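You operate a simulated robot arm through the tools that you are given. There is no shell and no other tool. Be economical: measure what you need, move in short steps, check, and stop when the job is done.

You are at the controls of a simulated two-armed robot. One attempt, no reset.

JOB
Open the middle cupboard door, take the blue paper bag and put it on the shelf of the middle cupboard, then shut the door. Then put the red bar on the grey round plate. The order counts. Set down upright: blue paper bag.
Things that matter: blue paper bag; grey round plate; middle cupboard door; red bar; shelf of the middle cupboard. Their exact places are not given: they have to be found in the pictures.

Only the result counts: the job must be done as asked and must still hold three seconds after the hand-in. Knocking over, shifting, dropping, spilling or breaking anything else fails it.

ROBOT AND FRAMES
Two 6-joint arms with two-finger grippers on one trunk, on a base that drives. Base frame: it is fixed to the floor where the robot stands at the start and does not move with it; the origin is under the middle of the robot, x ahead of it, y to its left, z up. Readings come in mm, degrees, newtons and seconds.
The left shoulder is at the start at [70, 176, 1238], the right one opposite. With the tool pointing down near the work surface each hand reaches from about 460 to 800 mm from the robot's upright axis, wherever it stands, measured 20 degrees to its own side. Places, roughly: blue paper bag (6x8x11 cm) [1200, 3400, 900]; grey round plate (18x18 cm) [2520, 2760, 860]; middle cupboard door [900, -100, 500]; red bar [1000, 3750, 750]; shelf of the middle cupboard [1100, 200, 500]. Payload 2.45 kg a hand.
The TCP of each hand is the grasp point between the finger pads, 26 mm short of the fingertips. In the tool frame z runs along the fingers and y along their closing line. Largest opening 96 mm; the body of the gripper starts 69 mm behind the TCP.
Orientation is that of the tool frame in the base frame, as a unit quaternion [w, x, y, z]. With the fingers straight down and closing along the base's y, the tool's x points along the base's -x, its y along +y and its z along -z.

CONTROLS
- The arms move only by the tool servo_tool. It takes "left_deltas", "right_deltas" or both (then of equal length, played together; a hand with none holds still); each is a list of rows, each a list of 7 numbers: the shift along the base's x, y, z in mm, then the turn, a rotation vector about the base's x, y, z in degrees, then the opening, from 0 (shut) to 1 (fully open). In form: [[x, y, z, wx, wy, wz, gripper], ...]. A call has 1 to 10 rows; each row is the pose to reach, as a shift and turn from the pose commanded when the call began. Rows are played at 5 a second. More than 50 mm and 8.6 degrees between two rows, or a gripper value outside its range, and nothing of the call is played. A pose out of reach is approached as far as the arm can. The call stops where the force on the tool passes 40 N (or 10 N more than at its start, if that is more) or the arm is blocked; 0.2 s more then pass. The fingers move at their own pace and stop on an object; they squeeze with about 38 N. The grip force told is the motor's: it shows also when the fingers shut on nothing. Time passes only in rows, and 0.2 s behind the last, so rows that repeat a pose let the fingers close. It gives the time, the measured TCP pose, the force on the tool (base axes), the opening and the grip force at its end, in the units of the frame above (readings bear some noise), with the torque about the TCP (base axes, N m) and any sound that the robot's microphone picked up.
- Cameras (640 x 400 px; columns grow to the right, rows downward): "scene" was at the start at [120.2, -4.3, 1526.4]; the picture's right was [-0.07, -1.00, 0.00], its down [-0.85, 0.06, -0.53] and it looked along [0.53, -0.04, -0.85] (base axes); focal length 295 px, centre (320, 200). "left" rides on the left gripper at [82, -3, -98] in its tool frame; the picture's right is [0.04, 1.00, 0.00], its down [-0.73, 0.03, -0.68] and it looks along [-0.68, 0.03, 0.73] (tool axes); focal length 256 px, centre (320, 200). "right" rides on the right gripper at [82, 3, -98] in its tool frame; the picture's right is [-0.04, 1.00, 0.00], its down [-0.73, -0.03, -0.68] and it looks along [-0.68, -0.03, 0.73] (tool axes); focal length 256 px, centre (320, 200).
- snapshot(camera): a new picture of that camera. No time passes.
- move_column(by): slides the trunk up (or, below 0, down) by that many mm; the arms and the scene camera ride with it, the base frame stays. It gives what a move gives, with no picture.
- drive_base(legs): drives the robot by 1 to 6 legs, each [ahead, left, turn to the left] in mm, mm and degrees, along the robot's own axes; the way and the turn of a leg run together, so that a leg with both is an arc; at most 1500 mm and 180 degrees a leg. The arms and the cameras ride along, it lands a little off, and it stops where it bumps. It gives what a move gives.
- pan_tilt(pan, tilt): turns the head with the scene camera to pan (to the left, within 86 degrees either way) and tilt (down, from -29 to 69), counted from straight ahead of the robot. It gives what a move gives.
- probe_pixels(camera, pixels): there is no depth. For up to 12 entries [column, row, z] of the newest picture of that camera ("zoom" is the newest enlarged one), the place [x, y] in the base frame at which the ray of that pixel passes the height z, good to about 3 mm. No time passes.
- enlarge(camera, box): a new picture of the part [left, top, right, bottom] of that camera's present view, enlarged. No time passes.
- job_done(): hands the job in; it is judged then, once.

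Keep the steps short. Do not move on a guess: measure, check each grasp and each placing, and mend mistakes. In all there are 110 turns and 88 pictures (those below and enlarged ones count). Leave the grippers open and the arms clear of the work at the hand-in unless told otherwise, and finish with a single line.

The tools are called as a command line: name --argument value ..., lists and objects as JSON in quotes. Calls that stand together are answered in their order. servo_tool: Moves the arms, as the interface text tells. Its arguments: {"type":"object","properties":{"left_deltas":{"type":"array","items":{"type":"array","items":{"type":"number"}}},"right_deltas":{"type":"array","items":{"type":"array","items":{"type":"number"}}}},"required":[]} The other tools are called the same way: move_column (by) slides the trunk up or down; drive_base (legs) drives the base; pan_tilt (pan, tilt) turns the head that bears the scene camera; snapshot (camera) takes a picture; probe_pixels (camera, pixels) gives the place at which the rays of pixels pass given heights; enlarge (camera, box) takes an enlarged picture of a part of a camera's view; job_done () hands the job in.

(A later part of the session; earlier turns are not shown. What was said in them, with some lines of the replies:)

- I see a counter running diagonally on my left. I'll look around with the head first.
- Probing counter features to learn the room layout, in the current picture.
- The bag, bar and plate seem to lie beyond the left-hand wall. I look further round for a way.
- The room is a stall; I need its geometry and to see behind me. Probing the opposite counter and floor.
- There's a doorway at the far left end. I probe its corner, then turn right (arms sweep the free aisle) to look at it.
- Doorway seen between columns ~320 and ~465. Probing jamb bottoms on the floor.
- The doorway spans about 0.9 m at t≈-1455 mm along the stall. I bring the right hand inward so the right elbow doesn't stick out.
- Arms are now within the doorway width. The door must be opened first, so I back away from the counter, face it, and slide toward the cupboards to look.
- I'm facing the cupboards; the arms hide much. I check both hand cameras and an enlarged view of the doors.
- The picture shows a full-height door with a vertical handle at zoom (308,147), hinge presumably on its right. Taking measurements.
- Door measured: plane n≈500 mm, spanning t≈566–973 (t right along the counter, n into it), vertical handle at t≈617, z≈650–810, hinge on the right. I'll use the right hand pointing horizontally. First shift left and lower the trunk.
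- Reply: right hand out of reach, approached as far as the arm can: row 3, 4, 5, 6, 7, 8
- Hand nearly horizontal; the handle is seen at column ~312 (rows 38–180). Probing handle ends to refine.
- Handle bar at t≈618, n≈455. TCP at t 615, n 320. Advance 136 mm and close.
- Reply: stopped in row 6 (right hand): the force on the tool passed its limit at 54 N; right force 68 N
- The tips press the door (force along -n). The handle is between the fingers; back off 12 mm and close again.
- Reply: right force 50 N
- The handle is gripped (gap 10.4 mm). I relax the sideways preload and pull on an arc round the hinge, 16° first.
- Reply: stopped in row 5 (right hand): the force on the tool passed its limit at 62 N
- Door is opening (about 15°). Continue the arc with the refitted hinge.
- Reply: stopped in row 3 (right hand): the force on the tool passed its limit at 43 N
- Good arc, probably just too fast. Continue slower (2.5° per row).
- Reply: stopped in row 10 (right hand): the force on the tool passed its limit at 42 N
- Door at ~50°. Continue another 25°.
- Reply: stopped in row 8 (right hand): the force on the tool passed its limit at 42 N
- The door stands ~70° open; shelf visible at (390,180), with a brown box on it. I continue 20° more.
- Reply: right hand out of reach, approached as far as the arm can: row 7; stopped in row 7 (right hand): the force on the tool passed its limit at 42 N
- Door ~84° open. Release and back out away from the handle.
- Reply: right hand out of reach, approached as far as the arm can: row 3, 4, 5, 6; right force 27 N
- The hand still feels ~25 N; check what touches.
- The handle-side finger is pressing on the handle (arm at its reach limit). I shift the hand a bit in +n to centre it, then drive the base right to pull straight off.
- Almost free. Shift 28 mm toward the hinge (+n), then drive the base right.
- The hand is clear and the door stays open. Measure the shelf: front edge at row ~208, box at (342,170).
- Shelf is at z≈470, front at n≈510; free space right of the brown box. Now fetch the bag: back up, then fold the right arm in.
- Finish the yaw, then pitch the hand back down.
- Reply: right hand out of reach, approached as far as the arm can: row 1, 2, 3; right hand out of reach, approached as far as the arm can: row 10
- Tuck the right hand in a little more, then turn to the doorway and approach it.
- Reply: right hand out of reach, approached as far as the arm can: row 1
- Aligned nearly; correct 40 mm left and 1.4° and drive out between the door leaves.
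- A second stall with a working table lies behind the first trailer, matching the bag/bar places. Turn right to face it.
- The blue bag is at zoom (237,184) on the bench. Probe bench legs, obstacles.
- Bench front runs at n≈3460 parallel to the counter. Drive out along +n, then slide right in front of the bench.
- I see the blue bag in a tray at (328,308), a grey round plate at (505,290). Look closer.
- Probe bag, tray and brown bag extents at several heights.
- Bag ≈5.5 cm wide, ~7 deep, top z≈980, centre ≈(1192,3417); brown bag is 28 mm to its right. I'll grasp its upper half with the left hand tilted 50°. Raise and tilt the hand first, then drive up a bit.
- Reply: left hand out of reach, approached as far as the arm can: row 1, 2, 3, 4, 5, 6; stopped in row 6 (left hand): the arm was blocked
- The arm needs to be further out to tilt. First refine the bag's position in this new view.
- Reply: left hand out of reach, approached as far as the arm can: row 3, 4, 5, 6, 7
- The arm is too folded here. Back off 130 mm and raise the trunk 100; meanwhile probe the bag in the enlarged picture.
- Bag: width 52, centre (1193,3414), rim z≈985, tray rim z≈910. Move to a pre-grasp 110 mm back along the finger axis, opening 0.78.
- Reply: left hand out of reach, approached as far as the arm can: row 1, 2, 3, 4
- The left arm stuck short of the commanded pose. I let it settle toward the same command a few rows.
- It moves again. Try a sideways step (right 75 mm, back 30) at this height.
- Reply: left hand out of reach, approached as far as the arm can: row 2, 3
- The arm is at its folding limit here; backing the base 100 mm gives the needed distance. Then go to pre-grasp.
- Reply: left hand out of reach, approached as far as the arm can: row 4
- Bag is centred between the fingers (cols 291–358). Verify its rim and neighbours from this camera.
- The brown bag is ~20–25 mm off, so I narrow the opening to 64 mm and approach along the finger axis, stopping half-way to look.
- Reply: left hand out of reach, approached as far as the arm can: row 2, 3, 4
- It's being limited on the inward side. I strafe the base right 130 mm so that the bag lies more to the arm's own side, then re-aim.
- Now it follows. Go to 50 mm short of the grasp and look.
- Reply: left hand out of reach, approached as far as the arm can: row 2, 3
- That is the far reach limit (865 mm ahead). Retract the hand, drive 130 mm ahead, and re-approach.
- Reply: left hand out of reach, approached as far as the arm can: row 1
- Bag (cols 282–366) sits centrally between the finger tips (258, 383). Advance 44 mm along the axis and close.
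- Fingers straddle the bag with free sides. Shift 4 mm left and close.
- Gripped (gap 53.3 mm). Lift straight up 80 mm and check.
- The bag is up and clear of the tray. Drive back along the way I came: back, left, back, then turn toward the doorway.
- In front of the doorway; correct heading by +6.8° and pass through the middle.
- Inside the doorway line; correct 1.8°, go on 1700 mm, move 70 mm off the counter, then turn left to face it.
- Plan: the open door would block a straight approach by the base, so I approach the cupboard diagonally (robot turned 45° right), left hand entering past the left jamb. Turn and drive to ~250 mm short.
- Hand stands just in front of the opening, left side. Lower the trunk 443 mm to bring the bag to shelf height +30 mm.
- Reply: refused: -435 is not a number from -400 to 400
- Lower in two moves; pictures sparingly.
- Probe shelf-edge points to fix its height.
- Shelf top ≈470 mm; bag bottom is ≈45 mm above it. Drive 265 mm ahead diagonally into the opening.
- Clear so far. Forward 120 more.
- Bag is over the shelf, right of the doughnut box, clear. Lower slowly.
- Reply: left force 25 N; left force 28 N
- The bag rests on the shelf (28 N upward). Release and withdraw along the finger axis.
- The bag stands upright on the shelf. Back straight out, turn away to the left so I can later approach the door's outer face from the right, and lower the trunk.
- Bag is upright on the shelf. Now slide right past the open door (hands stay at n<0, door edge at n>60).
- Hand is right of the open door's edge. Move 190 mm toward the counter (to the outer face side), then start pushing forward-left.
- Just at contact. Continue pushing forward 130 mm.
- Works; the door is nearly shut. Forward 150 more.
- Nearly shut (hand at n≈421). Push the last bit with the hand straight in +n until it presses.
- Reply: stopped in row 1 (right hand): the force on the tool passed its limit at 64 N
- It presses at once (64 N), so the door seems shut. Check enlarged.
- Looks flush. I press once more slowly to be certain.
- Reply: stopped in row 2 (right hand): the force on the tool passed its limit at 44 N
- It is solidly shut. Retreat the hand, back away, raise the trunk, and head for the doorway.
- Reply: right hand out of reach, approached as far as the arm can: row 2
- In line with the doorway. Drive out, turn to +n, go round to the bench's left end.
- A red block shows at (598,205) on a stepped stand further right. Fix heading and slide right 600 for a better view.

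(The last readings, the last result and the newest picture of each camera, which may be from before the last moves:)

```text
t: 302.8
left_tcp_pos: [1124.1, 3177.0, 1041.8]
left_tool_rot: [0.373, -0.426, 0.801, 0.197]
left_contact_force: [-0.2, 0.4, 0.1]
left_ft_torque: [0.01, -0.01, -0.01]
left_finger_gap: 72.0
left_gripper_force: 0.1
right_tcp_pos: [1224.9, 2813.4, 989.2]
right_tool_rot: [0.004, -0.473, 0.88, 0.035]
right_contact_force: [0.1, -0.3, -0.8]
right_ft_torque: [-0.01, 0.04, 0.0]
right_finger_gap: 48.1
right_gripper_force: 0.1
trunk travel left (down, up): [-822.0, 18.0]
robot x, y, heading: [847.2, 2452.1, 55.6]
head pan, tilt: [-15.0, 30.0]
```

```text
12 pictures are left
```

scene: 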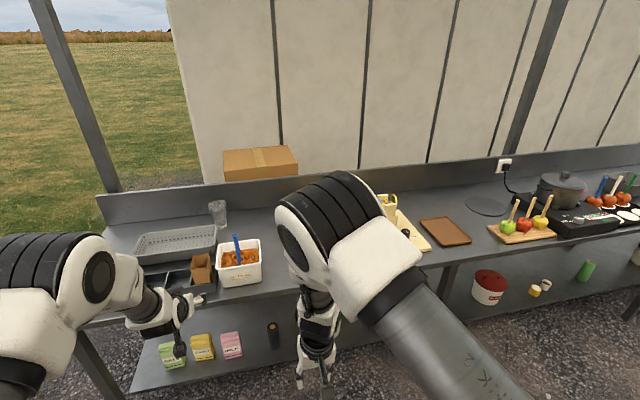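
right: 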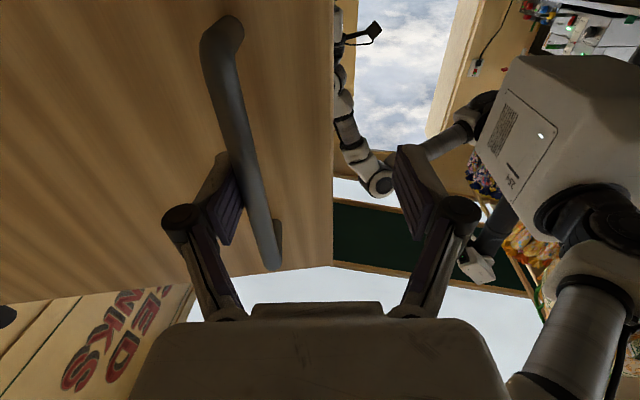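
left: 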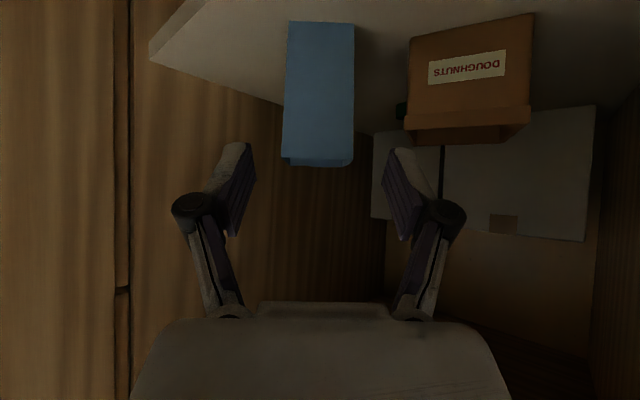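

Grey plate seen at (487,206). The red bar's stand is behind the right arm. Fold the left hand back, drive 250 mm nearer and use the right hand camera.

servo_tool --left_deltas '[[-9, -28, 0, -5.9, 4, 0, 0.75], [-18, -56, 0, -11.8, 8.1, 0, 0.75], [-27, -85, 0, -17.7, 12.1, 0, 0.75], [-36, -113, 0, -23.6, 16.2, 0, 0.75], [-45, -142, 0, -29.5, 20.2, 0, 0.75], [-54, -170, 0, -35.4, 24.3, 0, 0.75], [-63, -199, 0, -41.3, 28.3, 0, 0.75], [-63, -199, -40, -41.3, 28.3, 0, 0.75]]'

drive_base --legs '[[250, 0, -1.2]]'

snapshot --camera "right"

```text
t: 304.6
left_tcp_pos: [1053.1, 2970.2, 1000.5]
left_tool_rot: [0.002, -0.467, 0.884, -0.003]
left_contact_force: [-0.4, 0.0, 0.6]
left_ft_torque: [-0.05, 0.01, 0.01]
left_finger_gap: 72.0
left_gripper_force: 0.0
left hand out of reach, approached as far as the arm can: row 4, 5, 7, 8
right_tcp_pos: [1223.7, 2814.8, 989.2]
right_tool_rot: [0.003, -0.472, 0.881, 0.035]
right_contact_force: [0.1, -0.1, 0.6]
right_ft_torque: [-0.03, 0.01, 0.0]
right_finger_gap: 48.1
right_gripper_force: 0.0
trunk travel left (down, up): [-822.0, 18.0]
robot x, y, heading: [851.0, 2453.9, 56.0]
head pan, tilt: [-15.0, 30.0]
```

```text
t: 306.5
left_tcp_pos: [1210.0, 3170.3, 1002.7]
left_tool_rot: [0.002, -0.456, 0.89, -0.002]
left_contact_force: [0.4, 0.5, 0.8]
left_ft_torque: [0.01, -0.02, 0.02]
left_finger_gap: 71.6
left_gripper_force: 0.1
right_tcp_pos: [1376.7, 3011.4, 990.6]
right_tool_rot: [0.006, -0.462, 0.886, 0.036]
right_contact_force: [-0.5, 0.3, 1.1]
right_ft_torque: [0.0, 0.06, -0.02]
right_finger_gap: 47.9
right_gripper_force: 0.1
trunk travel left (down, up): [-822.0, 18.0]
robot x, y, heading: [993.2, 2663.2, 54.2]
head pan, tilt: [-15.0, 30.0]
```

```text
11 pictures are left
```

right: 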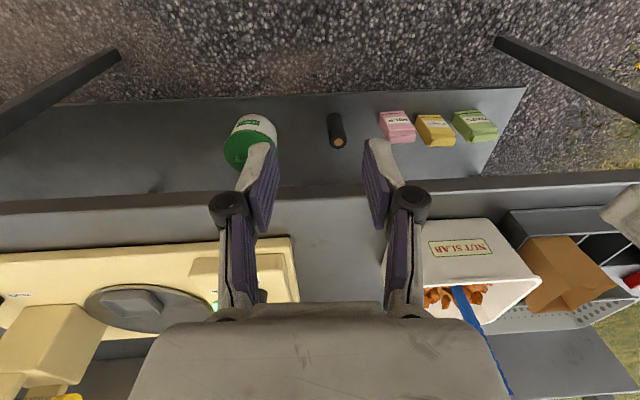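

Two candidates for "red": the stepped stand block and something red at the bench's left end, near (1000,3750) as hinted. Look left.

pan_tilt --pan 42 --tilt 32

enlarge --camera "scene" --box '[120, 40, 520, 290]'

```text
t: 307.7
left_tcp_pos: [1210.6, 3171.2, 1002.1]
left_tool_rot: [0.002, -0.457, 0.889, -0.003]
left_contact_force: [-0.3, -0.1, 0.2]
left_ft_torque: [0.0, 0.0, -0.01]
left_finger_gap: 72.0
left_gripper_force: 0.0
right_tcp_pos: [1377.4, 3012.8, 989.3]
right_tool_rot: [0.004, -0.462, 0.886, 0.036]
right_contact_force: [-0.8, 0.2, -0.4]
right_ft_torque: [0.0, -0.01, -0.02]
right_finger_gap: 48.0
right_gripper_force: 0.2
trunk travel left (down, up): [-822.0, 18.0]
robot x, y, heading: [994.6, 2662.5, 54.2]
head pan, tilt: [42.0, 32.0]
```

```text
1.60 times, centred on (320, 165) of scene
```

zoom: 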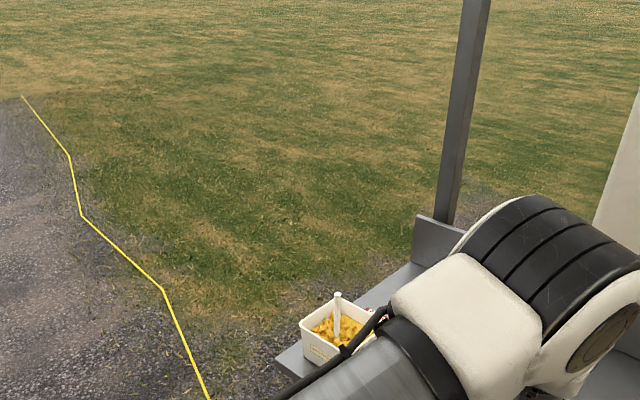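

Something red peeks from behind the honeycomb tub. Move left 550 (after backing 150) and look straight.

drive_base --legs '[[-100, 0, 0], [0, 560, 0]]'

pan_tilt --pan 0 --tilt 32

enlarge --camera "scene" --box '[220, 100, 480, 260]'

```text
t: 311.8
left_tcp_pos: [682.2, 3427.1, 1001.7]
left_tool_rot: [0.002, -0.457, 0.89, -0.003]
left_contact_force: [-0.1, 0.3, 0.3]
left_ft_torque: [0.0, 0.0, -0.01]
left_finger_gap: 72.1
left_gripper_force: 0.1
right_tcp_pos: [849.8, 3266.7, 989.4]
right_tool_rot: [0.003, -0.462, 0.886, 0.036]
right_contact_force: [0.4, 0.0, 0.5]
right_ft_torque: [0.01, -0.02, -0.01]
right_finger_gap: 48.2
right_gripper_force: 0.1
trunk travel left (down, up): [-822.0, 18.0]
robot x, y, heading: [464.5, 2917.0, 54.6]
head pan, tilt: [42.0, 32.0]
```

```text
t: 312.9
left_tcp_pos: [680.8, 3427.2, 1002.0]
left_tool_rot: [0.002, -0.456, 0.89, -0.003]
left_contact_force: [1.0, 0.0, 0.3]
left_ft_torque: [0.03, 0.01, 0.03]
left_finger_gap: 72.1
left_gripper_force: 0.2
right_tcp_pos: [848.7, 3266.6, 989.6]
right_tool_rot: [0.004, -0.461, 0.887, 0.036]
right_contact_force: [0.8, -0.2, 0.2]
right_ft_torque: [-0.04, 0.02, -0.02]
right_finger_gap: 48.1
right_gripper_force: 0.1
trunk travel left (down, up): [-822.0, 18.0]
robot x, y, heading: [465.1, 2918.4, 54.5]
head pan, tilt: [0.0, 32.0]
```

```text
2.46 times, centred on (350, 180) of scene
```

zoom: 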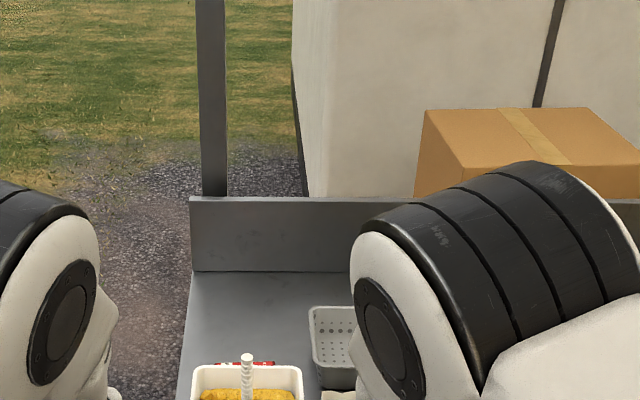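

A red bar lies on the bench behind the honeycomb tub, zoom (218–275, 362). Probe.

probe_pixels --camera "zoom" --pixels '[[215, 362, 880], [275, 362, 880], [245, 361, 880], [192, 368, 960], [300, 368, 960], [192, 272, 872], [178, 395, 872]]'

snapshot --camera "left"

```text
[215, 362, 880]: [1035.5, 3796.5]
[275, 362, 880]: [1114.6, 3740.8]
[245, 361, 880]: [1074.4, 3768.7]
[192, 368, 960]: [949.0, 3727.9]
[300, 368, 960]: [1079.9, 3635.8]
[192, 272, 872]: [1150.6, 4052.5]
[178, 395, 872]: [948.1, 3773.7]
```

```text
8 pictures are left
```

left: 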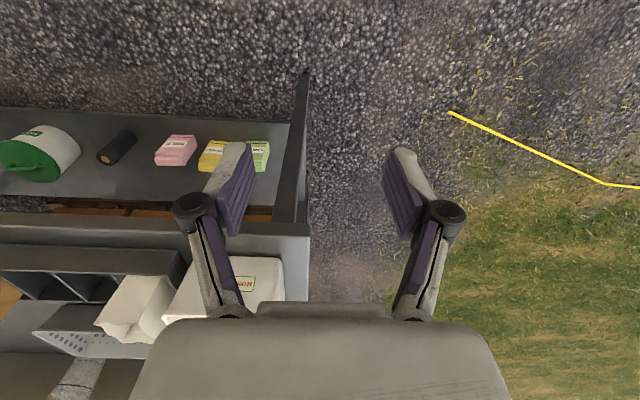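

The bar lies behind the tub at about (1075,3769). I'll grasp it with the left hand, yawed 90°, coming round the tub's left side. First pose both hands (left out and yawed, right pulled aside so it clears the bench items).

servo_tool --left_deltas '[[7.7, 19.2, 0, 0, 0, -8.5, 1], [15.3, 38.4, 0, 0, 0, -17, 1], [23, 57.6, 0, 0, 0, -25.5, 1], [30.6, 76.8, 0, 0, 0, -34, 1], [38.3, 96, 0, 0, 0, -42.5, 1], [46, 115.2, 0, 0, 0, -51, 1], [53.6, 134.4, 0, 0, 0, -59.5, 1], [61.3, 153.6, 0, 0, 0, -68, 1], [68.9, 172.8, 0, 0, 0, -76.5, 1], [76.6, 192, 0, 0, 0, -85, 1]]' --right_deltas '[[22.6, -32, 0, 0, 0, 0, 1], [45.2, -64, 0, 0, 0, 0, 1], [67.8, -96, 0, 0, 0, 0, 1], [90.4, -128, 0, 0, 0, 0, 1], [113, -160, 0, 0, 0, 0, 1], [135.6, -192, 0, 0, 0, 0, 1], [158.2, -224, 0, 0, 0, 0, 1], [180.8, -256, 0, 0, 0, 0, 1], [203.4, -288, 0, 0, 0, 0, 1], [226, -320, 0, 0, 0, 0, 1]]'

```text
t: 315.1
left_tcp_pos: [724.3, 3533.4, 1007.8]
left_tool_rot: [0.06, 0.265, 0.962, -0.002]
left_contact_force: [0.0, 0.2, 0.3]
left_ft_torque: [0.01, -0.01, 0.02]
left_finger_gap: 95.8
left_gripper_force: 0.1
left hand out of reach, approached as far as the arm can: row 3, 4, 5, 6, 7, 8, 9, 10
right_tcp_pos: [1076.3, 2949.5, 989.7]
right_tool_rot: [0.003, -0.462, 0.886, 0.037]
right_contact_force: [0.4, -0.5, -0.1]
right_ft_torque: [0.02, 0.03, 0.02]
right_finger_gap: 96.2
right_gripper_force: 0.1
trunk travel left (down, up): [-822.0, 18.0]
robot x, y, heading: [464.7, 2917.5, 54.2]
head pan, tilt: [0.0, 32.0]
```

The yaw is done but the hand is short of the wanted reach. Straighten its small tilt and extend 80 mm.

servo_tool --left_deltas '[[10, 15, 0, 0.7, 2.2, 0, 1], [21, 30, 0, 1.4, 4.4, 0, 1], [31, 45, 0, 2, 6.6, 0, 1], [46, 65, 0, 2, 6.6, 0, 1]]'

```text
t: 316.1
left_tcp_pos: [737.7, 3513.7, 1016.1]
left_tool_rot: [0.051, 0.263, 0.963, -0.004]
left_contact_force: [0.8, 0.5, -0.5]
left_ft_torque: [0.04, 0.04, -0.05]
left_finger_gap: 95.7
left_gripper_force: 0.0
left hand out of reach, approached as far as the arm can: row 1, 2, 3, 4
right_tcp_pos: [1076.4, 2951.5, 988.3]
right_tool_rot: [0.003, -0.462, 0.886, 0.036]
right_contact_force: [-0.4, 0.3, 0.4]
right_ft_torque: [0.01, 0.02, -0.03]
right_finger_gap: 95.9
right_gripper_force: 0.1
trunk travel left (down, up): [-822.0, 18.0]
robot x, y, heading: [464.7, 2917.3, 54.4]
head pan, tilt: [0.0, 32.0]
```

The wrist limit prevents that yaw straight ahead; instead I'll turn the robot 45° and keep only ~45° hand yaw. First yaw back 40° and extend.

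servo_tool --left_deltas '[[0, 4, 0, 0, 2, 8, 1], [3, 16, 0, 0, 4, 16, 1], [6, 30, -6, 0, 5, 24, 1], [9, 45, -10, 0, 5, 32, 1], [12.3, 60, -16, 0, 5, 40, 1]]'

drive_base --legs '[[0, 528, 0], [440, 0, 0], [0, 0, -45]]'

snapshot --camera "left"

```text
t: 317.3
left_tcp_pos: [725.4, 3510.2, 1006.0]
left_tool_rot: [0.044, -0.082, 0.996, -0.01]
left_contact_force: [-0.2, -0.4, -0.5]
left_ft_torque: [0.0, -0.04, 0.01]
left_finger_gap: 95.8
left_gripper_force: 0.0
left hand out of reach, approached as far as the arm can: row 1, 2, 3, 4, 5
right_tcp_pos: [1076.2, 2951.4, 990.3]
right_tool_rot: [0.004, -0.461, 0.886, 0.035]
right_contact_force: [-0.5, 0.1, -0.2]
right_ft_torque: [-0.02, 0.0, 0.0]
right_finger_gap: 96.0
right_gripper_force: 0.1
trunk travel left (down, up): [-822.0, 18.0]
robot x, y, heading: [463.5, 2914.7, 54.2]
head pan, tilt: [0.0, 32.0]
```

```text
t: 324.7
left_tcp_pos: [860.7, 3841.8, 1005.4]
left_tool_rot: [0.036, 0.292, 0.955, -0.026]
left_contact_force: [0.6, 0.6, 0.0]
left_ft_torque: [0.0, 0.02, -0.01]
left_finger_gap: 96.1
left_gripper_force: 0.1
right_tcp_pos: [732.5, 3195.3, 989.6]
right_tool_rot: [0.017, -0.103, 0.994, 0.032]
right_contact_force: [0.1, 0.2, 0.3]
right_ft_torque: [0.01, 0.0, -0.04]
right_finger_gap: 96.0
right_gripper_force: 0.0
trunk travel left (down, up): [-822.0, 18.0]
robot x, y, heading: [266.9, 3588.8, 10.9]
head pan, tilt: [0.0, 32.0]
```

```text
7 pictures are left
```

left: 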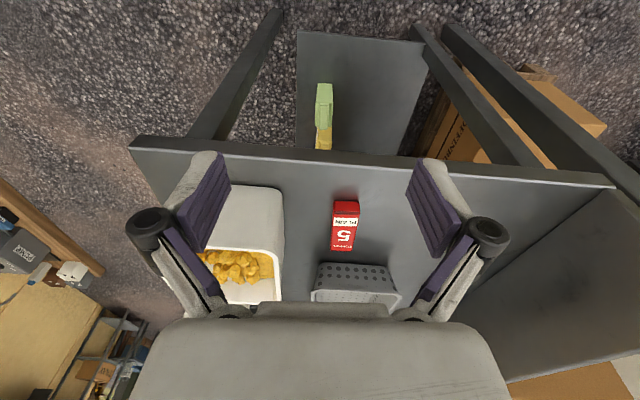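

The red bar is clearly seen at (345,225). Probe its corners at bench-top heights.

probe_pixels --camera "left" --pixels '[[334, 201, 888], [359, 202, 888], [331, 248, 888], [355, 250, 888], [345, 225, 880], [282, 300, 960], [285, 190, 960], [334, 216, 888], [359, 217, 888], [232, 148, 870], [345, 225, 890]]'

```text
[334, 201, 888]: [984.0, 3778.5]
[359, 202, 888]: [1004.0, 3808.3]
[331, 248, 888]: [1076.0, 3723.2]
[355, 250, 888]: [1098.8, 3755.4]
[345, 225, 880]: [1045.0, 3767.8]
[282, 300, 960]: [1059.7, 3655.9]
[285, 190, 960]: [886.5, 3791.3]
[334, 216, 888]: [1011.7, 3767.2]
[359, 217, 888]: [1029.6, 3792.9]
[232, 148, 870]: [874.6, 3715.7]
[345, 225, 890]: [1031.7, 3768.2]
```

Bar: top z≈895, ~77×33 mm, centre (1044,3760), long side along the bench; hand yaw already fits. Shift the base so the hand comes behind the tub, first +n then right.

drive_base --legs '[[33, 31, 0], [100, -105, 0]]'

```text
t: 326.6
left_tcp_pos: [1001.7, 3798.5, 1006.7]
left_tool_rot: [0.037, 0.29, 0.956, -0.025]
left_contact_force: [0.4, 0.3, -0.1]
left_ft_torque: [0.03, -0.01, -0.01]
left_finger_gap: 96.0
left_gripper_force: 0.0
right_tcp_pos: [875.0, 3151.7, 992.9]
right_tool_rot: [0.019, -0.104, 0.994, 0.031]
right_contact_force: [0.6, 0.9, -0.2]
right_ft_torque: [-0.05, 0.0, -0.03]
right_finger_gap: 96.2
right_gripper_force: 0.1
trunk travel left (down, up): [-822.0, 18.0]
robot x, y, heading: [411.2, 3541.4, 11.3]
head pan, tilt: [0.0, 32.0]
```

servo_tool --left_deltas '[[14, -13, -18, 1.4, 1, 0, 1], [28, -26, -36, 2.8, 2.1, 0, 1], [42.8, -39, -55, 4, 3.1, 0, 1]]'

snapshot --camera "left"

```text
t: 327.4
left_tcp_pos: [991.4, 3738.5, 970.2]
left_tool_rot: [0.016, 0.292, 0.956, -0.017]
left_contact_force: [-0.1, 0.3, -1.0]
left_ft_torque: [-0.02, 0.04, -0.02]
left_finger_gap: 96.0
left_gripper_force: 0.0
left hand out of reach, approached as far as the arm can: row 1, 2, 3
right_tcp_pos: [876.8, 3149.4, 990.2]
right_tool_rot: [0.017, -0.103, 0.994, 0.033]
right_contact_force: [0.1, 0.5, -0.6]
right_ft_torque: [0.01, 0.03, -0.03]
right_finger_gap: 96.2
right_gripper_force: 0.1
trunk travel left (down, up): [-822.0, 18.0]
robot x, y, heading: [408.7, 3547.6, 11.0]
head pan, tilt: [0.0, 32.0]
```

```text
6 pictures are left
```

left: 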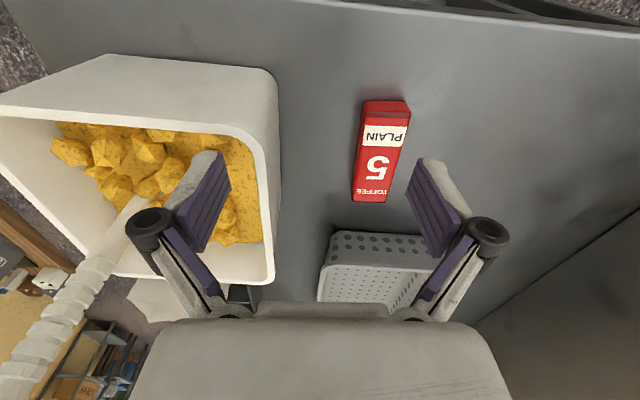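

The hand was pulled close to the tub by an arm limit; lift at once, move it out to its own side, then shift the base.

servo_tool --left_deltas '[[0, 0, 40, 0, 0, 0, 1], [-7, 37, 50, 0, 0, 0, 1], [-14, 73, 50, 0, 0, 0, 1], [-22, 110, 50, 0, 0, 0, 1], [-28.7, 147, 50, 0, 0, 0, 1]]'

drive_base --legs '[[24, -152, 0]]'

```text
t: 328.6
left_tcp_pos: [931.1, 3836.4, 1016.3]
left_tool_rot: [0.02, 0.291, 0.956, -0.014]
left_contact_force: [-0.5, 1.2, -0.7]
left_ft_torque: [0.0, 0.03, -0.01]
left_finger_gap: 96.3
left_gripper_force: 0.1
left hand out of reach, approached as far as the arm can: row 1, 2, 3, 4, 5
right_tcp_pos: [875.8, 3151.6, 992.0]
right_tool_rot: [0.017, -0.103, 0.994, 0.031]
right_contact_force: [0.9, 0.9, -0.1]
right_ft_torque: [-0.05, 0.0, -0.02]
right_finger_gap: 96.0
right_gripper_force: 0.0
trunk travel left (down, up): [-822.0, 18.0]
robot x, y, heading: [406.1, 3544.2, 11.0]
head pan, tilt: [0.0, 32.0]
```

```text
t: 330.0
left_tcp_pos: [982.7, 3691.4, 1015.6]
left_tool_rot: [0.02, 0.29, 0.957, -0.015]
left_contact_force: [0.1, 0.5, 0.0]
left_ft_torque: [-0.06, 0.0, 0.03]
left_finger_gap: 95.9
left_gripper_force: 0.1
right_tcp_pos: [928.9, 3006.6, 991.7]
right_tool_rot: [0.017, -0.103, 0.994, 0.031]
right_contact_force: [0.3, 0.7, -0.2]
right_ft_torque: [-0.02, 0.01, 0.01]
right_finger_gap: 96.1
right_gripper_force: 0.1
trunk travel left (down, up): [-822.0, 18.0]
robot x, y, heading: [460.4, 3396.1, 11.3]
head pan, tilt: [0.0, 32.0]
```

Now the target lies to the arm's own side. Move over the bar at the present height.

servo_tool --left_deltas '[[20, 22, 0, 0, 0, 0, 1], [41, 45, 0, 0.8, 0.6, 0, 1], [61.8, 68, 0, 1.5, 1.2, 0, 1], [61.8, 68, -25, 2.4, 2, 0, 1], [61.8, 68, -45, 2.4, 2, 0, 1]]'

```text
t: 331.2
left_tcp_pos: [1000.9, 3710.5, 958.7]
left_tool_rot: [0.035, 0.291, 0.956, -0.027]
left_contact_force: [-0.7, 0.4, 0.1]
left_ft_torque: [0.02, 0.04, 0.0]
left_finger_gap: 95.9
left_gripper_force: 0.1
left hand out of reach, approached as far as the arm can: row 1, 2, 3, 4, 5
right_tcp_pos: [931.0, 3003.3, 988.9]
right_tool_rot: [0.017, -0.103, 0.994, 0.032]
right_contact_force: [-0.8, -0.7, -0.2]
right_ft_torque: [-0.03, 0.0, 0.0]
right_finger_gap: 96.0
right_gripper_force: 0.0
trunk travel left (down, up): [-822.0, 18.0]
robot x, y, heading: [459.5, 3394.7, 11.2]
head pan, tilt: [0.0, 32.0]
```

This wrist limit works against the left hand; the right hand can yaw the other way. Lift the left hand clear, back out, and face the bench straight again.

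servo_tool --left_deltas '[[0, 0, 30, 0, 0, 0, 1], [0, 0, 60, 0, 0, 0, 1], [-6, 33, 65, 0, 0, 0, 1], [-12, 66, 65, 0, 0, 0, 1], [-18, 98, 65, 0, 0, 0, 1]]'

drive_base --legs '[[-138, 145, 0], [-290, -275, 0], [0, 0, 43.2]]'

```text
t: 332.4
left_tcp_pos: [976.3, 3758.2, 994.9]
left_tool_rot: [0.057, 0.289, 0.955, -0.04]
left_contact_force: [0.6, 0.6, 0.6]
left_ft_torque: [-0.02, 0.0, 0.01]
left_finger_gap: 95.8
left_gripper_force: 0.1
left hand out of reach, approached as far as the arm can: row 3, 4, 5
right_tcp_pos: [929.4, 3005.6, 990.4]
right_tool_rot: [0.017, -0.103, 0.994, 0.03]
right_contact_force: [-0.7, 0.6, 0.1]
right_ft_torque: [0.0, -0.03, -0.01]
right_finger_gap: 96.3
right_gripper_force: 0.0
trunk travel left (down, up): [-822.0, 18.0]
robot x, y, heading: [463.3, 3395.0, 11.2]
head pan, tilt: [0.0, 32.0]
```

```text
t: 338.0
left_tcp_pos: [192.3, 3812.9, 997.4]
left_tool_rot: [0.067, -0.085, 0.994, -0.015]
left_contact_force: [0.5, 0.0, 0.3]
left_ft_torque: [0.0, -0.01, 0.0]
left_finger_gap: 95.5
left_gripper_force: 0.1
right_tcp_pos: [677.0, 3234.9, 990.5]
right_tool_rot: [0.004, -0.465, 0.885, 0.036]
right_contact_force: [-0.6, 0.5, -0.5]
right_ft_torque: [-0.01, -0.01, -0.02]
right_finger_gap: 95.8
right_gripper_force: 0.0
trunk travel left (down, up): [-822.0, 18.0]
robot x, y, heading: [65.4, 3197.1, 54.6]
head pan, tilt: [0.0, 32.0]
```

Now pose the right hand: out ahead and yawed −86°.

servo_tool --right_deltas '[[-7, 41, 0, 0, 0, -8.6, 1], [-14, 82, 0, 0, 0, -17.2, 1], [-21, 124, 0, 0, 0, -25.8, 1], [-28, 165, 0, 0, 0, -34.4, 1], [-35.7, 206, 0, 0, 0, -43, 1], [-43, 247, 0, 0, 0, -51.6, 1], [-50, 288, 0, 0, 0, -60.2, 1], [-57, 330, 0, 0, 0, -68.8, 1], [-64, 371, 0, 0, 0, -77.4, 1], [-71.5, 412, 0, 0, 0, -86, 1]]'

```text
t: 340.2
left_tcp_pos: [191.9, 3813.9, 995.3]
left_tool_rot: [0.068, -0.086, 0.994, -0.017]
left_contact_force: [0.8, 0.1, -0.1]
left_ft_torque: [-0.01, 0.0, -0.02]
left_finger_gap: 95.8
left_gripper_force: 0.0
right_tcp_pos: [602.8, 3650.0, 988.5]
right_tool_rot: [0.028, 0.265, 0.964, 0.022]
right_contact_force: [0.1, 0.0, 0.5]
right_ft_torque: [-0.01, -0.01, 0.0]
right_finger_gap: 96.1
right_gripper_force: 0.1
trunk travel left (down, up): [-822.0, 18.0]
robot x, y, heading: [66.2, 3197.1, 54.4]
head pan, tilt: [0.0, 32.0]
```

Reached without limits. Drive ahead past the bench's left end, then slide right behind the tub to the bar.

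drive_base --legs '[[357, 0, 0], [0, -285, 0]]'

snapshot --camera "right"

```text
t: 344.0
left_tcp_pos: [614.5, 3945.7, 996.1]
left_tool_rot: [0.069, -0.09, 0.993, -0.016]
left_contact_force: [-0.1, -0.5, 0.5]
left_ft_torque: [-0.01, -0.03, 0.03]
left_finger_gap: 96.1
left_gripper_force: 0.0
right_tcp_pos: [1026.4, 3784.9, 990.1]
right_tool_rot: [0.028, 0.258, 0.965, 0.023]
right_contact_force: [-0.1, 0.4, 0.0]
right_ft_torque: [0.02, 0.0, -0.01]
right_finger_gap: 96.0
right_gripper_force: 0.0
trunk travel left (down, up): [-822.0, 18.0]
robot x, y, heading: [495.0, 3327.3, 55.3]
head pan, tilt: [0.0, 32.0]
```

```text
5 pictures are left
```

right: 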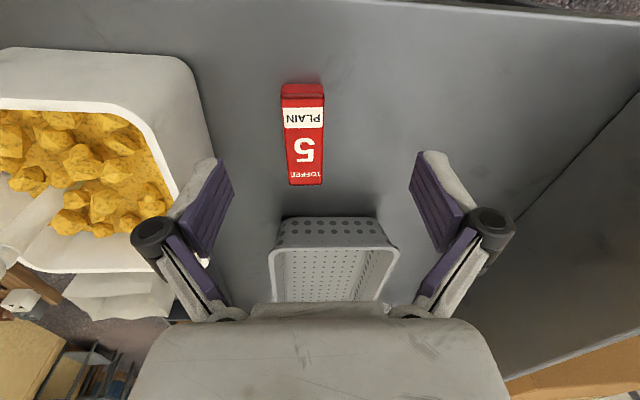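

Probe the bar's top face here.

probe_pixels --camera "right" --pixels '[[283, 97, 895], [323, 97, 895], [289, 184, 895], [321, 184, 895], [304, 140, 895]]'

```text
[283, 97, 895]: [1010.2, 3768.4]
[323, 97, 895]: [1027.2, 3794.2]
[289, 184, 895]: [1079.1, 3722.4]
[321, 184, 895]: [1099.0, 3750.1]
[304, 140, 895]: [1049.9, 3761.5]
```

Bar centre ≈(1051,3759). Move over it, straighten, descend to z≈905 with a 77 mm opening.

servo_tool --right_deltas '[[12, -13, 0, -0.8, 1.9, -2, 0.8], [24.6, -26, 0, -1.7, 3.8, -4, 0.8], [24.6, -26, -22, -1.7, 3.8, -4, 0.8], [24.6, -26, -44, -1.7, 3.8, -4, 0.8], [24.6, -26, -60, -1.7, 3.8, -4, 0.8]]'

snapshot --camera "right"

```text
t: 345.2
left_tcp_pos: [614.9, 3944.4, 995.3]
left_tool_rot: [0.068, -0.091, 0.993, -0.016]
left_contact_force: [-0.1, 0.4, 0.2]
left_ft_torque: [0.03, 0.0, -0.01]
left_finger_gap: 95.8
left_gripper_force: 0.1
right_tcp_pos: [1054.3, 3757.4, 929.3]
right_tool_rot: [0.0, 0.291, 0.957, 0.0]
right_contact_force: [0.1, 1.0, 0.3]
right_ft_torque: [0.0, -0.02, -0.02]
right_finger_gap: 76.9
right_gripper_force: 0.1
trunk travel left (down, up): [-822.0, 18.0]
robot x, y, heading: [494.3, 3325.1, 55.2]
head pan, tilt: [0.0, 32.0]
```

```text
4 pictures are left
```

right: 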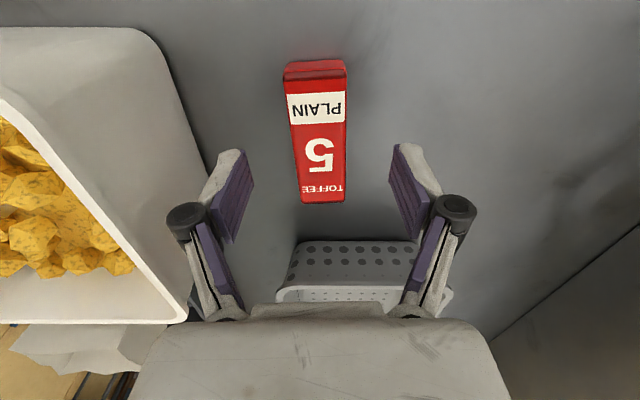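

Well centred (bar 295–345, fingers 245–395). Descend 25 mm and close.

servo_tool --right_deltas '[[0, 0, -10, 0, 0, 0, 0.8], [0, 0, -20, 0, 0, 0, 0.8], [0, 0, -26, 0, 0, 0, 0.8], [0, 0, -26, 0, 0, 0, 0.4], [0, 0, -26, 0, 0, 0, 0.15], [0, 0, -26, 0, 0, 0, 0.15], [0, 0, -26, 0, 0, 0, 0.15]]'

```text
t: 346.8
left_tcp_pos: [614.8, 3944.3, 995.3]
left_tool_rot: [0.068, -0.091, 0.993, -0.016]
left_contact_force: [-0.8, 0.4, -0.2]
left_ft_torque: [-0.04, 0.03, -0.01]
left_finger_gap: 96.1
left_gripper_force: 0.1
right_tcp_pos: [1051.9, 3756.6, 904.4]
right_tool_rot: [0.0, 0.291, 0.957, 0.001]
right_contact_force: [1.4, 0.0, 1.2]
right_ft_torque: [-0.02, -0.1, 0.02]
right_finger_gap: 35.2
right_gripper_force: 38.2
trunk travel left (down, up): [-822.0, 18.0]
robot x, y, heading: [497.9, 3327.1, 55.7]
head pan, tilt: [0.0, 32.0]
```

Gripped (35 mm). Lift 95 mm, leave the way I came, and go right along the bench; then picture the plate.

servo_tool --right_deltas '[[0, 0, 25, 0, 0, 0, 0.15], [0, 0, 50, 0, 0, 0, 0.15], [0, 0, 75, 0, 0, 0, 0.15], [0, 0, 97, 0, 0, 0, 0.15]]'

drive_base --legs '[[0, 300, 0], [-450, 0, -1.1], [0, -1500, 0]]'

pan_tilt --pan -35 --tilt 28

snapshot --camera "scene"

```text
t: 347.8
left_tcp_pos: [615.7, 3944.9, 996.4]
left_tool_rot: [0.067, -0.091, 0.994, -0.016]
left_contact_force: [-0.3, 0.1, -0.3]
left_ft_torque: [0.0, -0.03, -0.05]
left_finger_gap: 95.9
left_gripper_force: 0.1
right_tcp_pos: [1051.1, 3755.4, 1000.9]
right_tool_rot: [-0.001, 0.291, 0.957, 0.0]
right_contact_force: [-1.2, -0.1, -0.6]
right_ft_torque: [-0.01, -0.01, -0.03]
right_finger_gap: 34.9
right_gripper_force: 37.9
trunk travel left (down, up): [-822.0, 18.0]
robot x, y, heading: [495.6, 3326.2, 55.2]
head pan, tilt: [0.0, 32.0]
```

```text
t: 359.4
left_tcp_pos: [1363.1, 2890.1, 995.5]
left_tool_rot: [0.068, -0.101, 0.992, -0.014]
left_contact_force: [-1.0, -0.2, 0.0]
left_ft_torque: [-0.03, -0.01, 0.01]
left_finger_gap: 96.2
left_gripper_force: 0.1
right_tcp_pos: [1803.7, 2709.8, 1002.8]
right_tool_rot: [0.0, 0.282, 0.959, -0.001]
right_contact_force: [-0.3, -0.2, -0.3]
right_ft_torque: [-0.01, -0.01, 0.02]
right_finger_gap: 35.1
right_gripper_force: 37.5
trunk travel left (down, up): [-822.0, 18.0]
robot x, y, heading: [1253.2, 2269.6, 56.5]
head pan, tilt: [0.0, 32.0]
```

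```text
t: 360.4
left_tcp_pos: [1364.8, 2890.4, 994.9]
left_tool_rot: [0.069, -0.101, 0.992, -0.014]
left_contact_force: [0.3, 0.5, -0.3]
left_ft_torque: [0.0, 0.0, 0.02]
left_finger_gap: 96.1
left_gripper_force: 0.0
right_tcp_pos: [1804.8, 2709.9, 1000.5]
right_tool_rot: [0.0, 0.282, 0.96, -0.001]
right_contact_force: [0.4, -0.4, -1.5]
right_ft_torque: [-0.01, 0.01, 0.02]
right_finger_gap: 35.2
right_gripper_force: 37.8
trunk travel left (down, up): [-822.0, 18.0]
robot x, y, heading: [1256.2, 2267.4, 56.9]
head pan, tilt: [-35.0, 28.0]
```

```text
3 pictures are left
```

scene: 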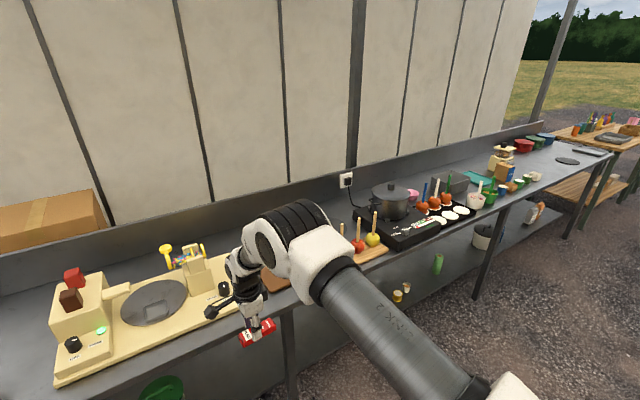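

The plate is hidden behind the arm; I'll find it with the right hand camera. First pull the left hand aside, then drive so the right hand is just left of the plate.

servo_tool --left_deltas '[[-39, -9, 0, 0, 0, 0, 1], [-77, -18, 0, 0, 0, 0, 1], [-116, -27, 0, 0, 0, 0, 1], [-155, -35, 0, 0, 0, 0, 1], [-193, -44, 0, 0, 0, 0, 1], [-232, -53, 0, 0, 0, 0, 1]]'

drive_base --legs '[[0, -300, -2.3]]'

```text
t: 361.8
left_tcp_pos: [1137.2, 2836.4, 997.2]
left_tool_rot: [0.069, -0.102, 0.992, -0.015]
left_contact_force: [-0.4, -0.7, 0.1]
left_ft_torque: [-0.03, 0.0, 0.05]
left_finger_gap: 96.0
left_gripper_force: 0.0
left hand out of reach, approached as far as the arm can: row 1, 2, 3, 4
right_tcp_pos: [1801.5, 2707.8, 1003.2]
right_tool_rot: [0.0, 0.282, 0.959, -0.001]
right_contact_force: [0.4, -0.1, -0.6]
right_ft_torque: [0.02, 0.0, 0.0]
right_finger_gap: 35.3
right_gripper_force: 38.2
trunk travel left (down, up): [-822.0, 18.0]
robot x, y, heading: [1261.2, 2266.9, 56.5]
head pan, tilt: [-35.0, 28.0]
```

```text
t: 363.9
left_tcp_pos: [1412.3, 2668.6, 996.5]
left_tool_rot: [0.069, -0.081, 0.994, -0.016]
left_contact_force: [0.8, -0.4, -0.7]
left_ft_torque: [0.01, 0.01, 0.01]
left_finger_gap: 96.1
left_gripper_force: 0.1
right_tcp_pos: [2071.0, 2514.4, 1001.1]
right_tool_rot: [0.001, 0.302, 0.953, -0.002]
right_contact_force: [-0.5, 0.9, -0.1]
right_ft_torque: [0.0, -0.01, 0.01]
right_finger_gap: 35.2
right_gripper_force: 38.3
trunk travel left (down, up): [-822.0, 18.0]
robot x, y, heading: [1508.9, 2098.5, 54.0]
head pan, tilt: [-35.0, 28.0]
```

Forward 280, then look with the right hand camera.

drive_base --legs '[[280, 0, 0.4]]'

snapshot --camera "right"

```text
t: 365.9
left_tcp_pos: [1576.8, 2902.9, 996.9]
left_tool_rot: [0.069, -0.083, 0.994, -0.015]
left_contact_force: [0.1, -0.6, 0.1]
left_ft_torque: [0.0, -0.01, -0.01]
left_finger_gap: 96.1
left_gripper_force: 0.1
right_tcp_pos: [2238.6, 2752.4, 1002.8]
right_tool_rot: [0.0, 0.299, 0.954, 0.0]
right_contact_force: [-0.2, -0.1, -1.1]
right_ft_torque: [-0.02, 0.03, 0.02]
right_finger_gap: 35.1
right_gripper_force: 37.7
trunk travel left (down, up): [-822.0, 18.0]
robot x, y, heading: [1674.4, 2329.1, 54.4]
head pan, tilt: [-35.0, 28.0]
```

```text
2 pictures are left
```

right: 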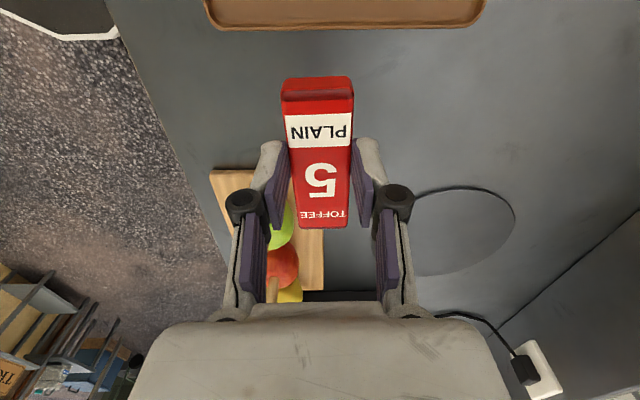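

The plate is the grey disc around (450,230). Probe its outline.

probe_pixels --camera "right" --pixels '[[515, 222, 876], [465, 187, 876], [440, 277, 876], [450, 230, 876], [495, 262, 876], [415, 197, 876], [412, 272, 876], [325, 255, 900], [323, 290, 900]]'

```text
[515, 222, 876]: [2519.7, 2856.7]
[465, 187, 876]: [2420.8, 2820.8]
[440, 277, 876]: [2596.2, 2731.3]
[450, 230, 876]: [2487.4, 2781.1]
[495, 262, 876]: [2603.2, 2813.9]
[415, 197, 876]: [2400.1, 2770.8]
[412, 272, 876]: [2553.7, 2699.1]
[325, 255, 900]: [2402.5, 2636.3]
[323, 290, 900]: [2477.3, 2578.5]
```

Plate centre ≈(2506,2770), i.e. 207 mm right and 170 mm further in than the hand; apples stand in front of it, so I go in first, then right.

servo_tool --right_deltas '[[15.5, 21.7, 5, 0, 0, 0, 0.15], [31, 43.3, 10, 0, 0, 0, 0.15], [46.6, 65, 15, 0, 0, 0, 0.15]]'

drive_base --legs '[[90, 0, 0], [0, -205, 0]]'

```text
t: 366.7
left_tcp_pos: [1579.0, 2904.3, 996.1]
left_tool_rot: [0.068, -0.084, 0.994, -0.017]
left_contact_force: [0.7, 0.5, 0.2]
left_ft_torque: [0.05, 0.02, 0.01]
left_finger_gap: 96.1
left_gripper_force: 0.1
right_tcp_pos: [2283.9, 2817.1, 1016.7]
right_tool_rot: [-0.001, 0.298, 0.955, -0.003]
right_contact_force: [-0.5, 0.2, -1.1]
right_ft_torque: [0.01, 0.05, 0.01]
right_finger_gap: 34.9
right_gripper_force: 37.4
trunk travel left (down, up): [-822.0, 18.0]
robot x, y, heading: [1674.4, 2328.9, 54.4]
head pan, tilt: [-35.0, 28.0]
```

```text
t: 369.0
left_tcp_pos: [1798.5, 2855.3, 996.5]
left_tool_rot: [0.068, -0.082, 0.994, -0.016]
left_contact_force: [-0.1, 0.1, -0.3]
left_ft_torque: [0.01, 0.01, 0.0]
left_finger_gap: 95.8
left_gripper_force: 0.1
right_tcp_pos: [2502.1, 2766.9, 1017.7]
right_tool_rot: [0.0, 0.299, 0.954, -0.002]
right_contact_force: [0.1, 0.6, -1.2]
right_ft_torque: [-0.03, -0.01, -0.01]
right_finger_gap: 35.3
right_gripper_force: 37.6
trunk travel left (down, up): [-822.0, 18.0]
robot x, y, heading: [1897.4, 2280.9, 54.5]
head pan, tilt: [-35.0, 28.0]
```

Right over the plate. Descend to just above, then gently to contact.

servo_tool --right_deltas '[[3, 2, -25, 0, 0, 0, 0.15], [3, 2, -50, 0, 0, 0, 0.15], [3, 2, -75, 0, 0, 0, 0.15], [3, 2, -95, 0, 0, 0, 0.15]]'

servo_tool --right_deltas '[[0, 0, -3, 0, 0, 0, 0.15], [0, 0, -6, 0, 0, 0, 0.15], [0, 0, -9, 0, 0, 0, 0.15], [0, 0, -12, 0, 0, 0, 0.15]]'

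```text
t: 370.0
left_tcp_pos: [1798.6, 2854.1, 997.4]
left_tool_rot: [0.068, -0.083, 0.994, -0.016]
left_contact_force: [-0.1, 0.0, -0.5]
left_ft_torque: [-0.02, 0.01, -0.01]
left_finger_gap: 96.2
left_gripper_force: 0.2
right_tcp_pos: [2498.2, 2750.7, 935.0]
right_tool_rot: [0.0, 0.3, 0.954, -0.002]
right_contact_force: [0.7, 0.8, 0.0]
right_ft_torque: [0.01, -0.02, 0.04]
right_finger_gap: 35.3
right_gripper_force: 38.0
right hand out of reach, approached as far as the arm can: row 1, 2, 3, 4
trunk travel left (down, up): [-822.0, 18.0]
robot x, y, heading: [1897.1, 2285.2, 54.6]
head pan, tilt: [-35.0, 28.0]
```

```text
t: 371.0
left_tcp_pos: [1798.4, 2855.6, 996.5]
left_tool_rot: [0.068, -0.083, 0.994, -0.016]
left_contact_force: [-0.5, 0.2, -0.3]
left_ft_torque: [0.02, 0.02, 0.0]
left_finger_gap: 96.0
left_gripper_force: 0.0
right_tcp_pos: [2497.0, 2748.4, 924.4]
right_tool_rot: [-0.001, 0.299, 0.954, 0.0]
right_contact_force: [0.9, -0.9, -1.4]
right_ft_torque: [0.01, 0.02, 0.0]
right_finger_gap: 35.3
right_gripper_force: 38.5
trunk travel left (down, up): [-822.0, 18.0]
robot x, y, heading: [1895.7, 2281.3, 54.3]
head pan, tilt: [-35.0, 28.0]
```

The arm is at its reach, and slid 24 mm back. Drive 22 mm ahead and lower with the trunk.

drive_base --legs '[[22, 4, 0]]'

move_column --by -10

```text
t: 371.8
left_tcp_pos: [1806.1, 2870.0, 999.8]
left_tool_rot: [0.069, -0.082, 0.994, -0.015]
left_contact_force: [0.2, -0.4, 0.3]
left_ft_torque: [0.05, -0.03, 0.02]
left_finger_gap: 96.1
left_gripper_force: 0.1
right_tcp_pos: [2502.4, 2764.2, 928.4]
right_tool_rot: [0.0, 0.299, 0.954, 0.002]
right_contact_force: [-0.7, -0.7, -0.4]
right_ft_torque: [0.06, -0.01, 0.01]
right_finger_gap: 35.1
right_gripper_force: 38.5
trunk travel left (down, up): [-822.0, 18.0]
robot x, y, heading: [1903.6, 2305.0, 54.5]
head pan, tilt: [-35.0, 28.0]
```

```text
t: 372.4
left_tcp_pos: [1808.8, 2872.4, 987.8]
left_tool_rot: [0.068, -0.083, 0.994, -0.015]
left_contact_force: [-0.8, -0.1, -0.4]
left_ft_torque: [0.01, -0.03, 0.0]
left_finger_gap: 95.9
left_gripper_force: 0.1
right_tcp_pos: [2504.0, 2767.5, 915.4]
right_tool_rot: [0.0, 0.3, 0.954, 0.0]
right_contact_force: [0.5, 0.3, -1.2]
right_ft_torque: [-0.03, -0.03, -0.02]
right_finger_gap: 35.2
right_gripper_force: 38.1
trunk travel left (down, up): [-812.0, 28.0]
robot x, y, heading: [1908.9, 2301.2, 54.5]
head pan, tilt: [-35.0, 28.0]
```

move_column --by -4

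move_column --by -3

```text
t: 372.9
left_tcp_pos: [1807.5, 2873.9, 983.4]
left_tool_rot: [0.068, -0.082, 0.994, -0.015]
left_contact_force: [0.0, -0.3, 0.6]
left_ft_torque: [0.03, -0.04, 0.0]
left_finger_gap: 95.8
left_gripper_force: 0.0
right_tcp_pos: [2505.0, 2767.7, 910.2]
right_tool_rot: [-0.001, 0.299, 0.954, 0.001]
right_contact_force: [-0.9, 0.3, -0.9]
right_ft_torque: [0.0, -0.01, -0.04]
right_finger_gap: 35.3
right_gripper_force: 37.9
trunk travel left (down, up): [-808.0, 32.0]
robot x, y, heading: [1905.3, 2300.9, 54.5]
head pan, tilt: [-35.0, 28.0]
```

```text
t: 373.4
left_tcp_pos: [1807.9, 2873.2, 980.1]
left_tool_rot: [0.069, -0.083, 0.994, -0.016]
left_contact_force: [0.1, 1.1, 0.5]
left_ft_torque: [0.0, -0.02, -0.01]
left_finger_gap: 96.1
left_gripper_force: 0.0
right_tcp_pos: [2504.5, 2767.5, 910.4]
right_tool_rot: [0.001, 0.299, 0.954, 0.002]
right_contact_force: [1.4, 0.1, 11.8]
right_ft_torque: [-0.05, -0.2, 0.02]
right_finger_gap: 35.6
right_gripper_force: 38.1
trunk travel left (down, up): [-805.0, 35.0]
robot x, y, heading: [1905.9, 2300.0, 54.4]
head pan, tilt: [-35.0, 28.0]
```

Contact (12 N upward): the bar rests on the plate. Open the fingers, then raise by the trunk.

servo_tool --right_deltas '[[0, 0, 0, 0, 0, 0, 0.4], [0, 0, 0, 0, 0, 0, 0.6], [0, 0, 0, 0, 0, 0, 0.6]]'

move_column --by 35

snapshot --camera "right"

```text
t: 374.2
left_tcp_pos: [1808.5, 2873.9, 979.9]
left_tool_rot: [0.069, -0.082, 0.994, -0.016]
left_contact_force: [0.2, 0.5, 0.2]
left_ft_torque: [-0.02, 0.0, 0.0]
left_finger_gap: 96.2
left_gripper_force: 0.1
right_tcp_pos: [2504.7, 2768.8, 907.7]
right_tool_rot: [0.0, 0.299, 0.954, 0.0]
right_contact_force: [0.9, -0.2, -0.4]
right_ft_torque: [-0.02, 0.0, -0.01]
right_finger_gap: 57.9
right_gripper_force: 0.0
trunk travel left (down, up): [-805.0, 35.0]
robot x, y, heading: [1907.0, 2299.9, 54.5]
head pan, tilt: [-35.0, 28.0]
```

```text
t: 375.0
left_tcp_pos: [1808.7, 2874.7, 1015.0]
left_tool_rot: [0.068, -0.083, 0.994, -0.016]
left_contact_force: [0.0, -0.7, -0.2]
left_ft_torque: [-0.01, 0.0, 0.03]
left_finger_gap: 96.0
left_gripper_force: 0.1
right_tcp_pos: [2505.5, 2767.5, 942.6]
right_tool_rot: [-0.001, 0.299, 0.954, 0.0]
right_contact_force: [-0.6, -0.1, -0.4]
right_ft_torque: [-0.01, 0.0, -0.03]
right_finger_gap: 57.3
right_gripper_force: 0.1
trunk travel left (down, up): [-840.0, 0.0]
robot x, y, heading: [1906.4, 2300.6, 54.1]
head pan, tilt: [-35.0, 28.0]
```

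```text
1 pictures are left
```

right: 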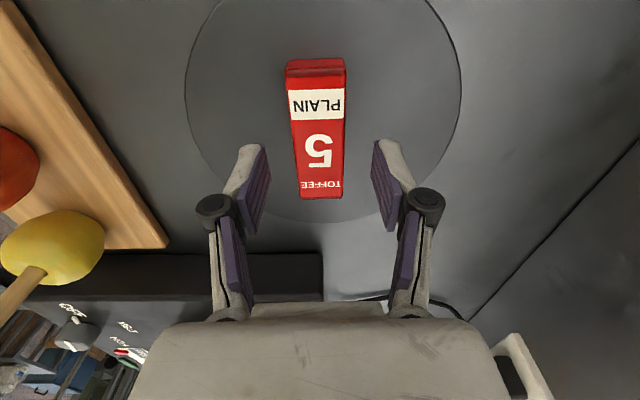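

The bar lies centred on the grey plate. Raise the hand and leave the way I came (left, then back), fingers open.

servo_tool --right_deltas '[[0, 0, 20, 0, 0, 0, 0.6], [0, 0, 45, 0, 0, 0, 0.8], [0, 0, 75, 0, 0, 0, 1], [0, 0, 75, 0, 0, 0, 1]]'

drive_base --legs '[[0, 205, 0], [-450, 0, 0]]'

```text
t: 376.0
left_tcp_pos: [1809.1, 2874.2, 1013.7]
left_tool_rot: [0.068, -0.083, 0.994, -0.016]
left_contact_force: [0.0, 0.6, -0.1]
left_ft_torque: [0.01, 0.0, -0.03]
left_finger_gap: 96.0
left_gripper_force: 0.0
right_tcp_pos: [2503.6, 2770.8, 1019.2]
right_tool_rot: [-0.001, 0.299, 0.954, 0.001]
right_contact_force: [0.9, 0.0, -0.3]
right_ft_torque: [-0.02, 0.03, 0.03]
right_finger_gap: 96.1
right_gripper_force: 0.1
trunk travel left (down, up): [-840.0, 0.0]
robot x, y, heading: [1908.5, 2302.0, 54.4]
head pan, tilt: [-35.0, 28.0]
```

```text
t: 379.9
left_tcp_pos: [1391.9, 2634.2, 1013.8]
left_tool_rot: [0.068, -0.077, 0.995, -0.016]
left_contact_force: [-0.3, 0.1, -0.1]
left_ft_torque: [-0.01, 0.01, -0.04]
left_finger_gap: 95.7
left_gripper_force: 0.0
right_tcp_pos: [2084.7, 2523.1, 1018.3]
right_tool_rot: [0.0, 0.305, 0.952, -0.001]
right_contact_force: [0.8, 0.6, 0.3]
right_ft_torque: [-0.01, 0.0, 0.0]
right_finger_gap: 96.3
right_gripper_force: 0.0
trunk travel left (down, up): [-840.0, 0.0]
robot x, y, heading: [1483.5, 2058.9, 53.9]
head pan, tilt: [-35.0, 28.0]
```

The bag is on the cupboard shelf with the door shut, the bar is on the plate, and the arms are clear with both grippers open. Handing in.

job_done

```text
The job is handed in.
```

The blue paper bag is upright on the middle cupboard's shelf with the door shut, the red bar is on the grey round plate, done in that order, and the job is handed in.
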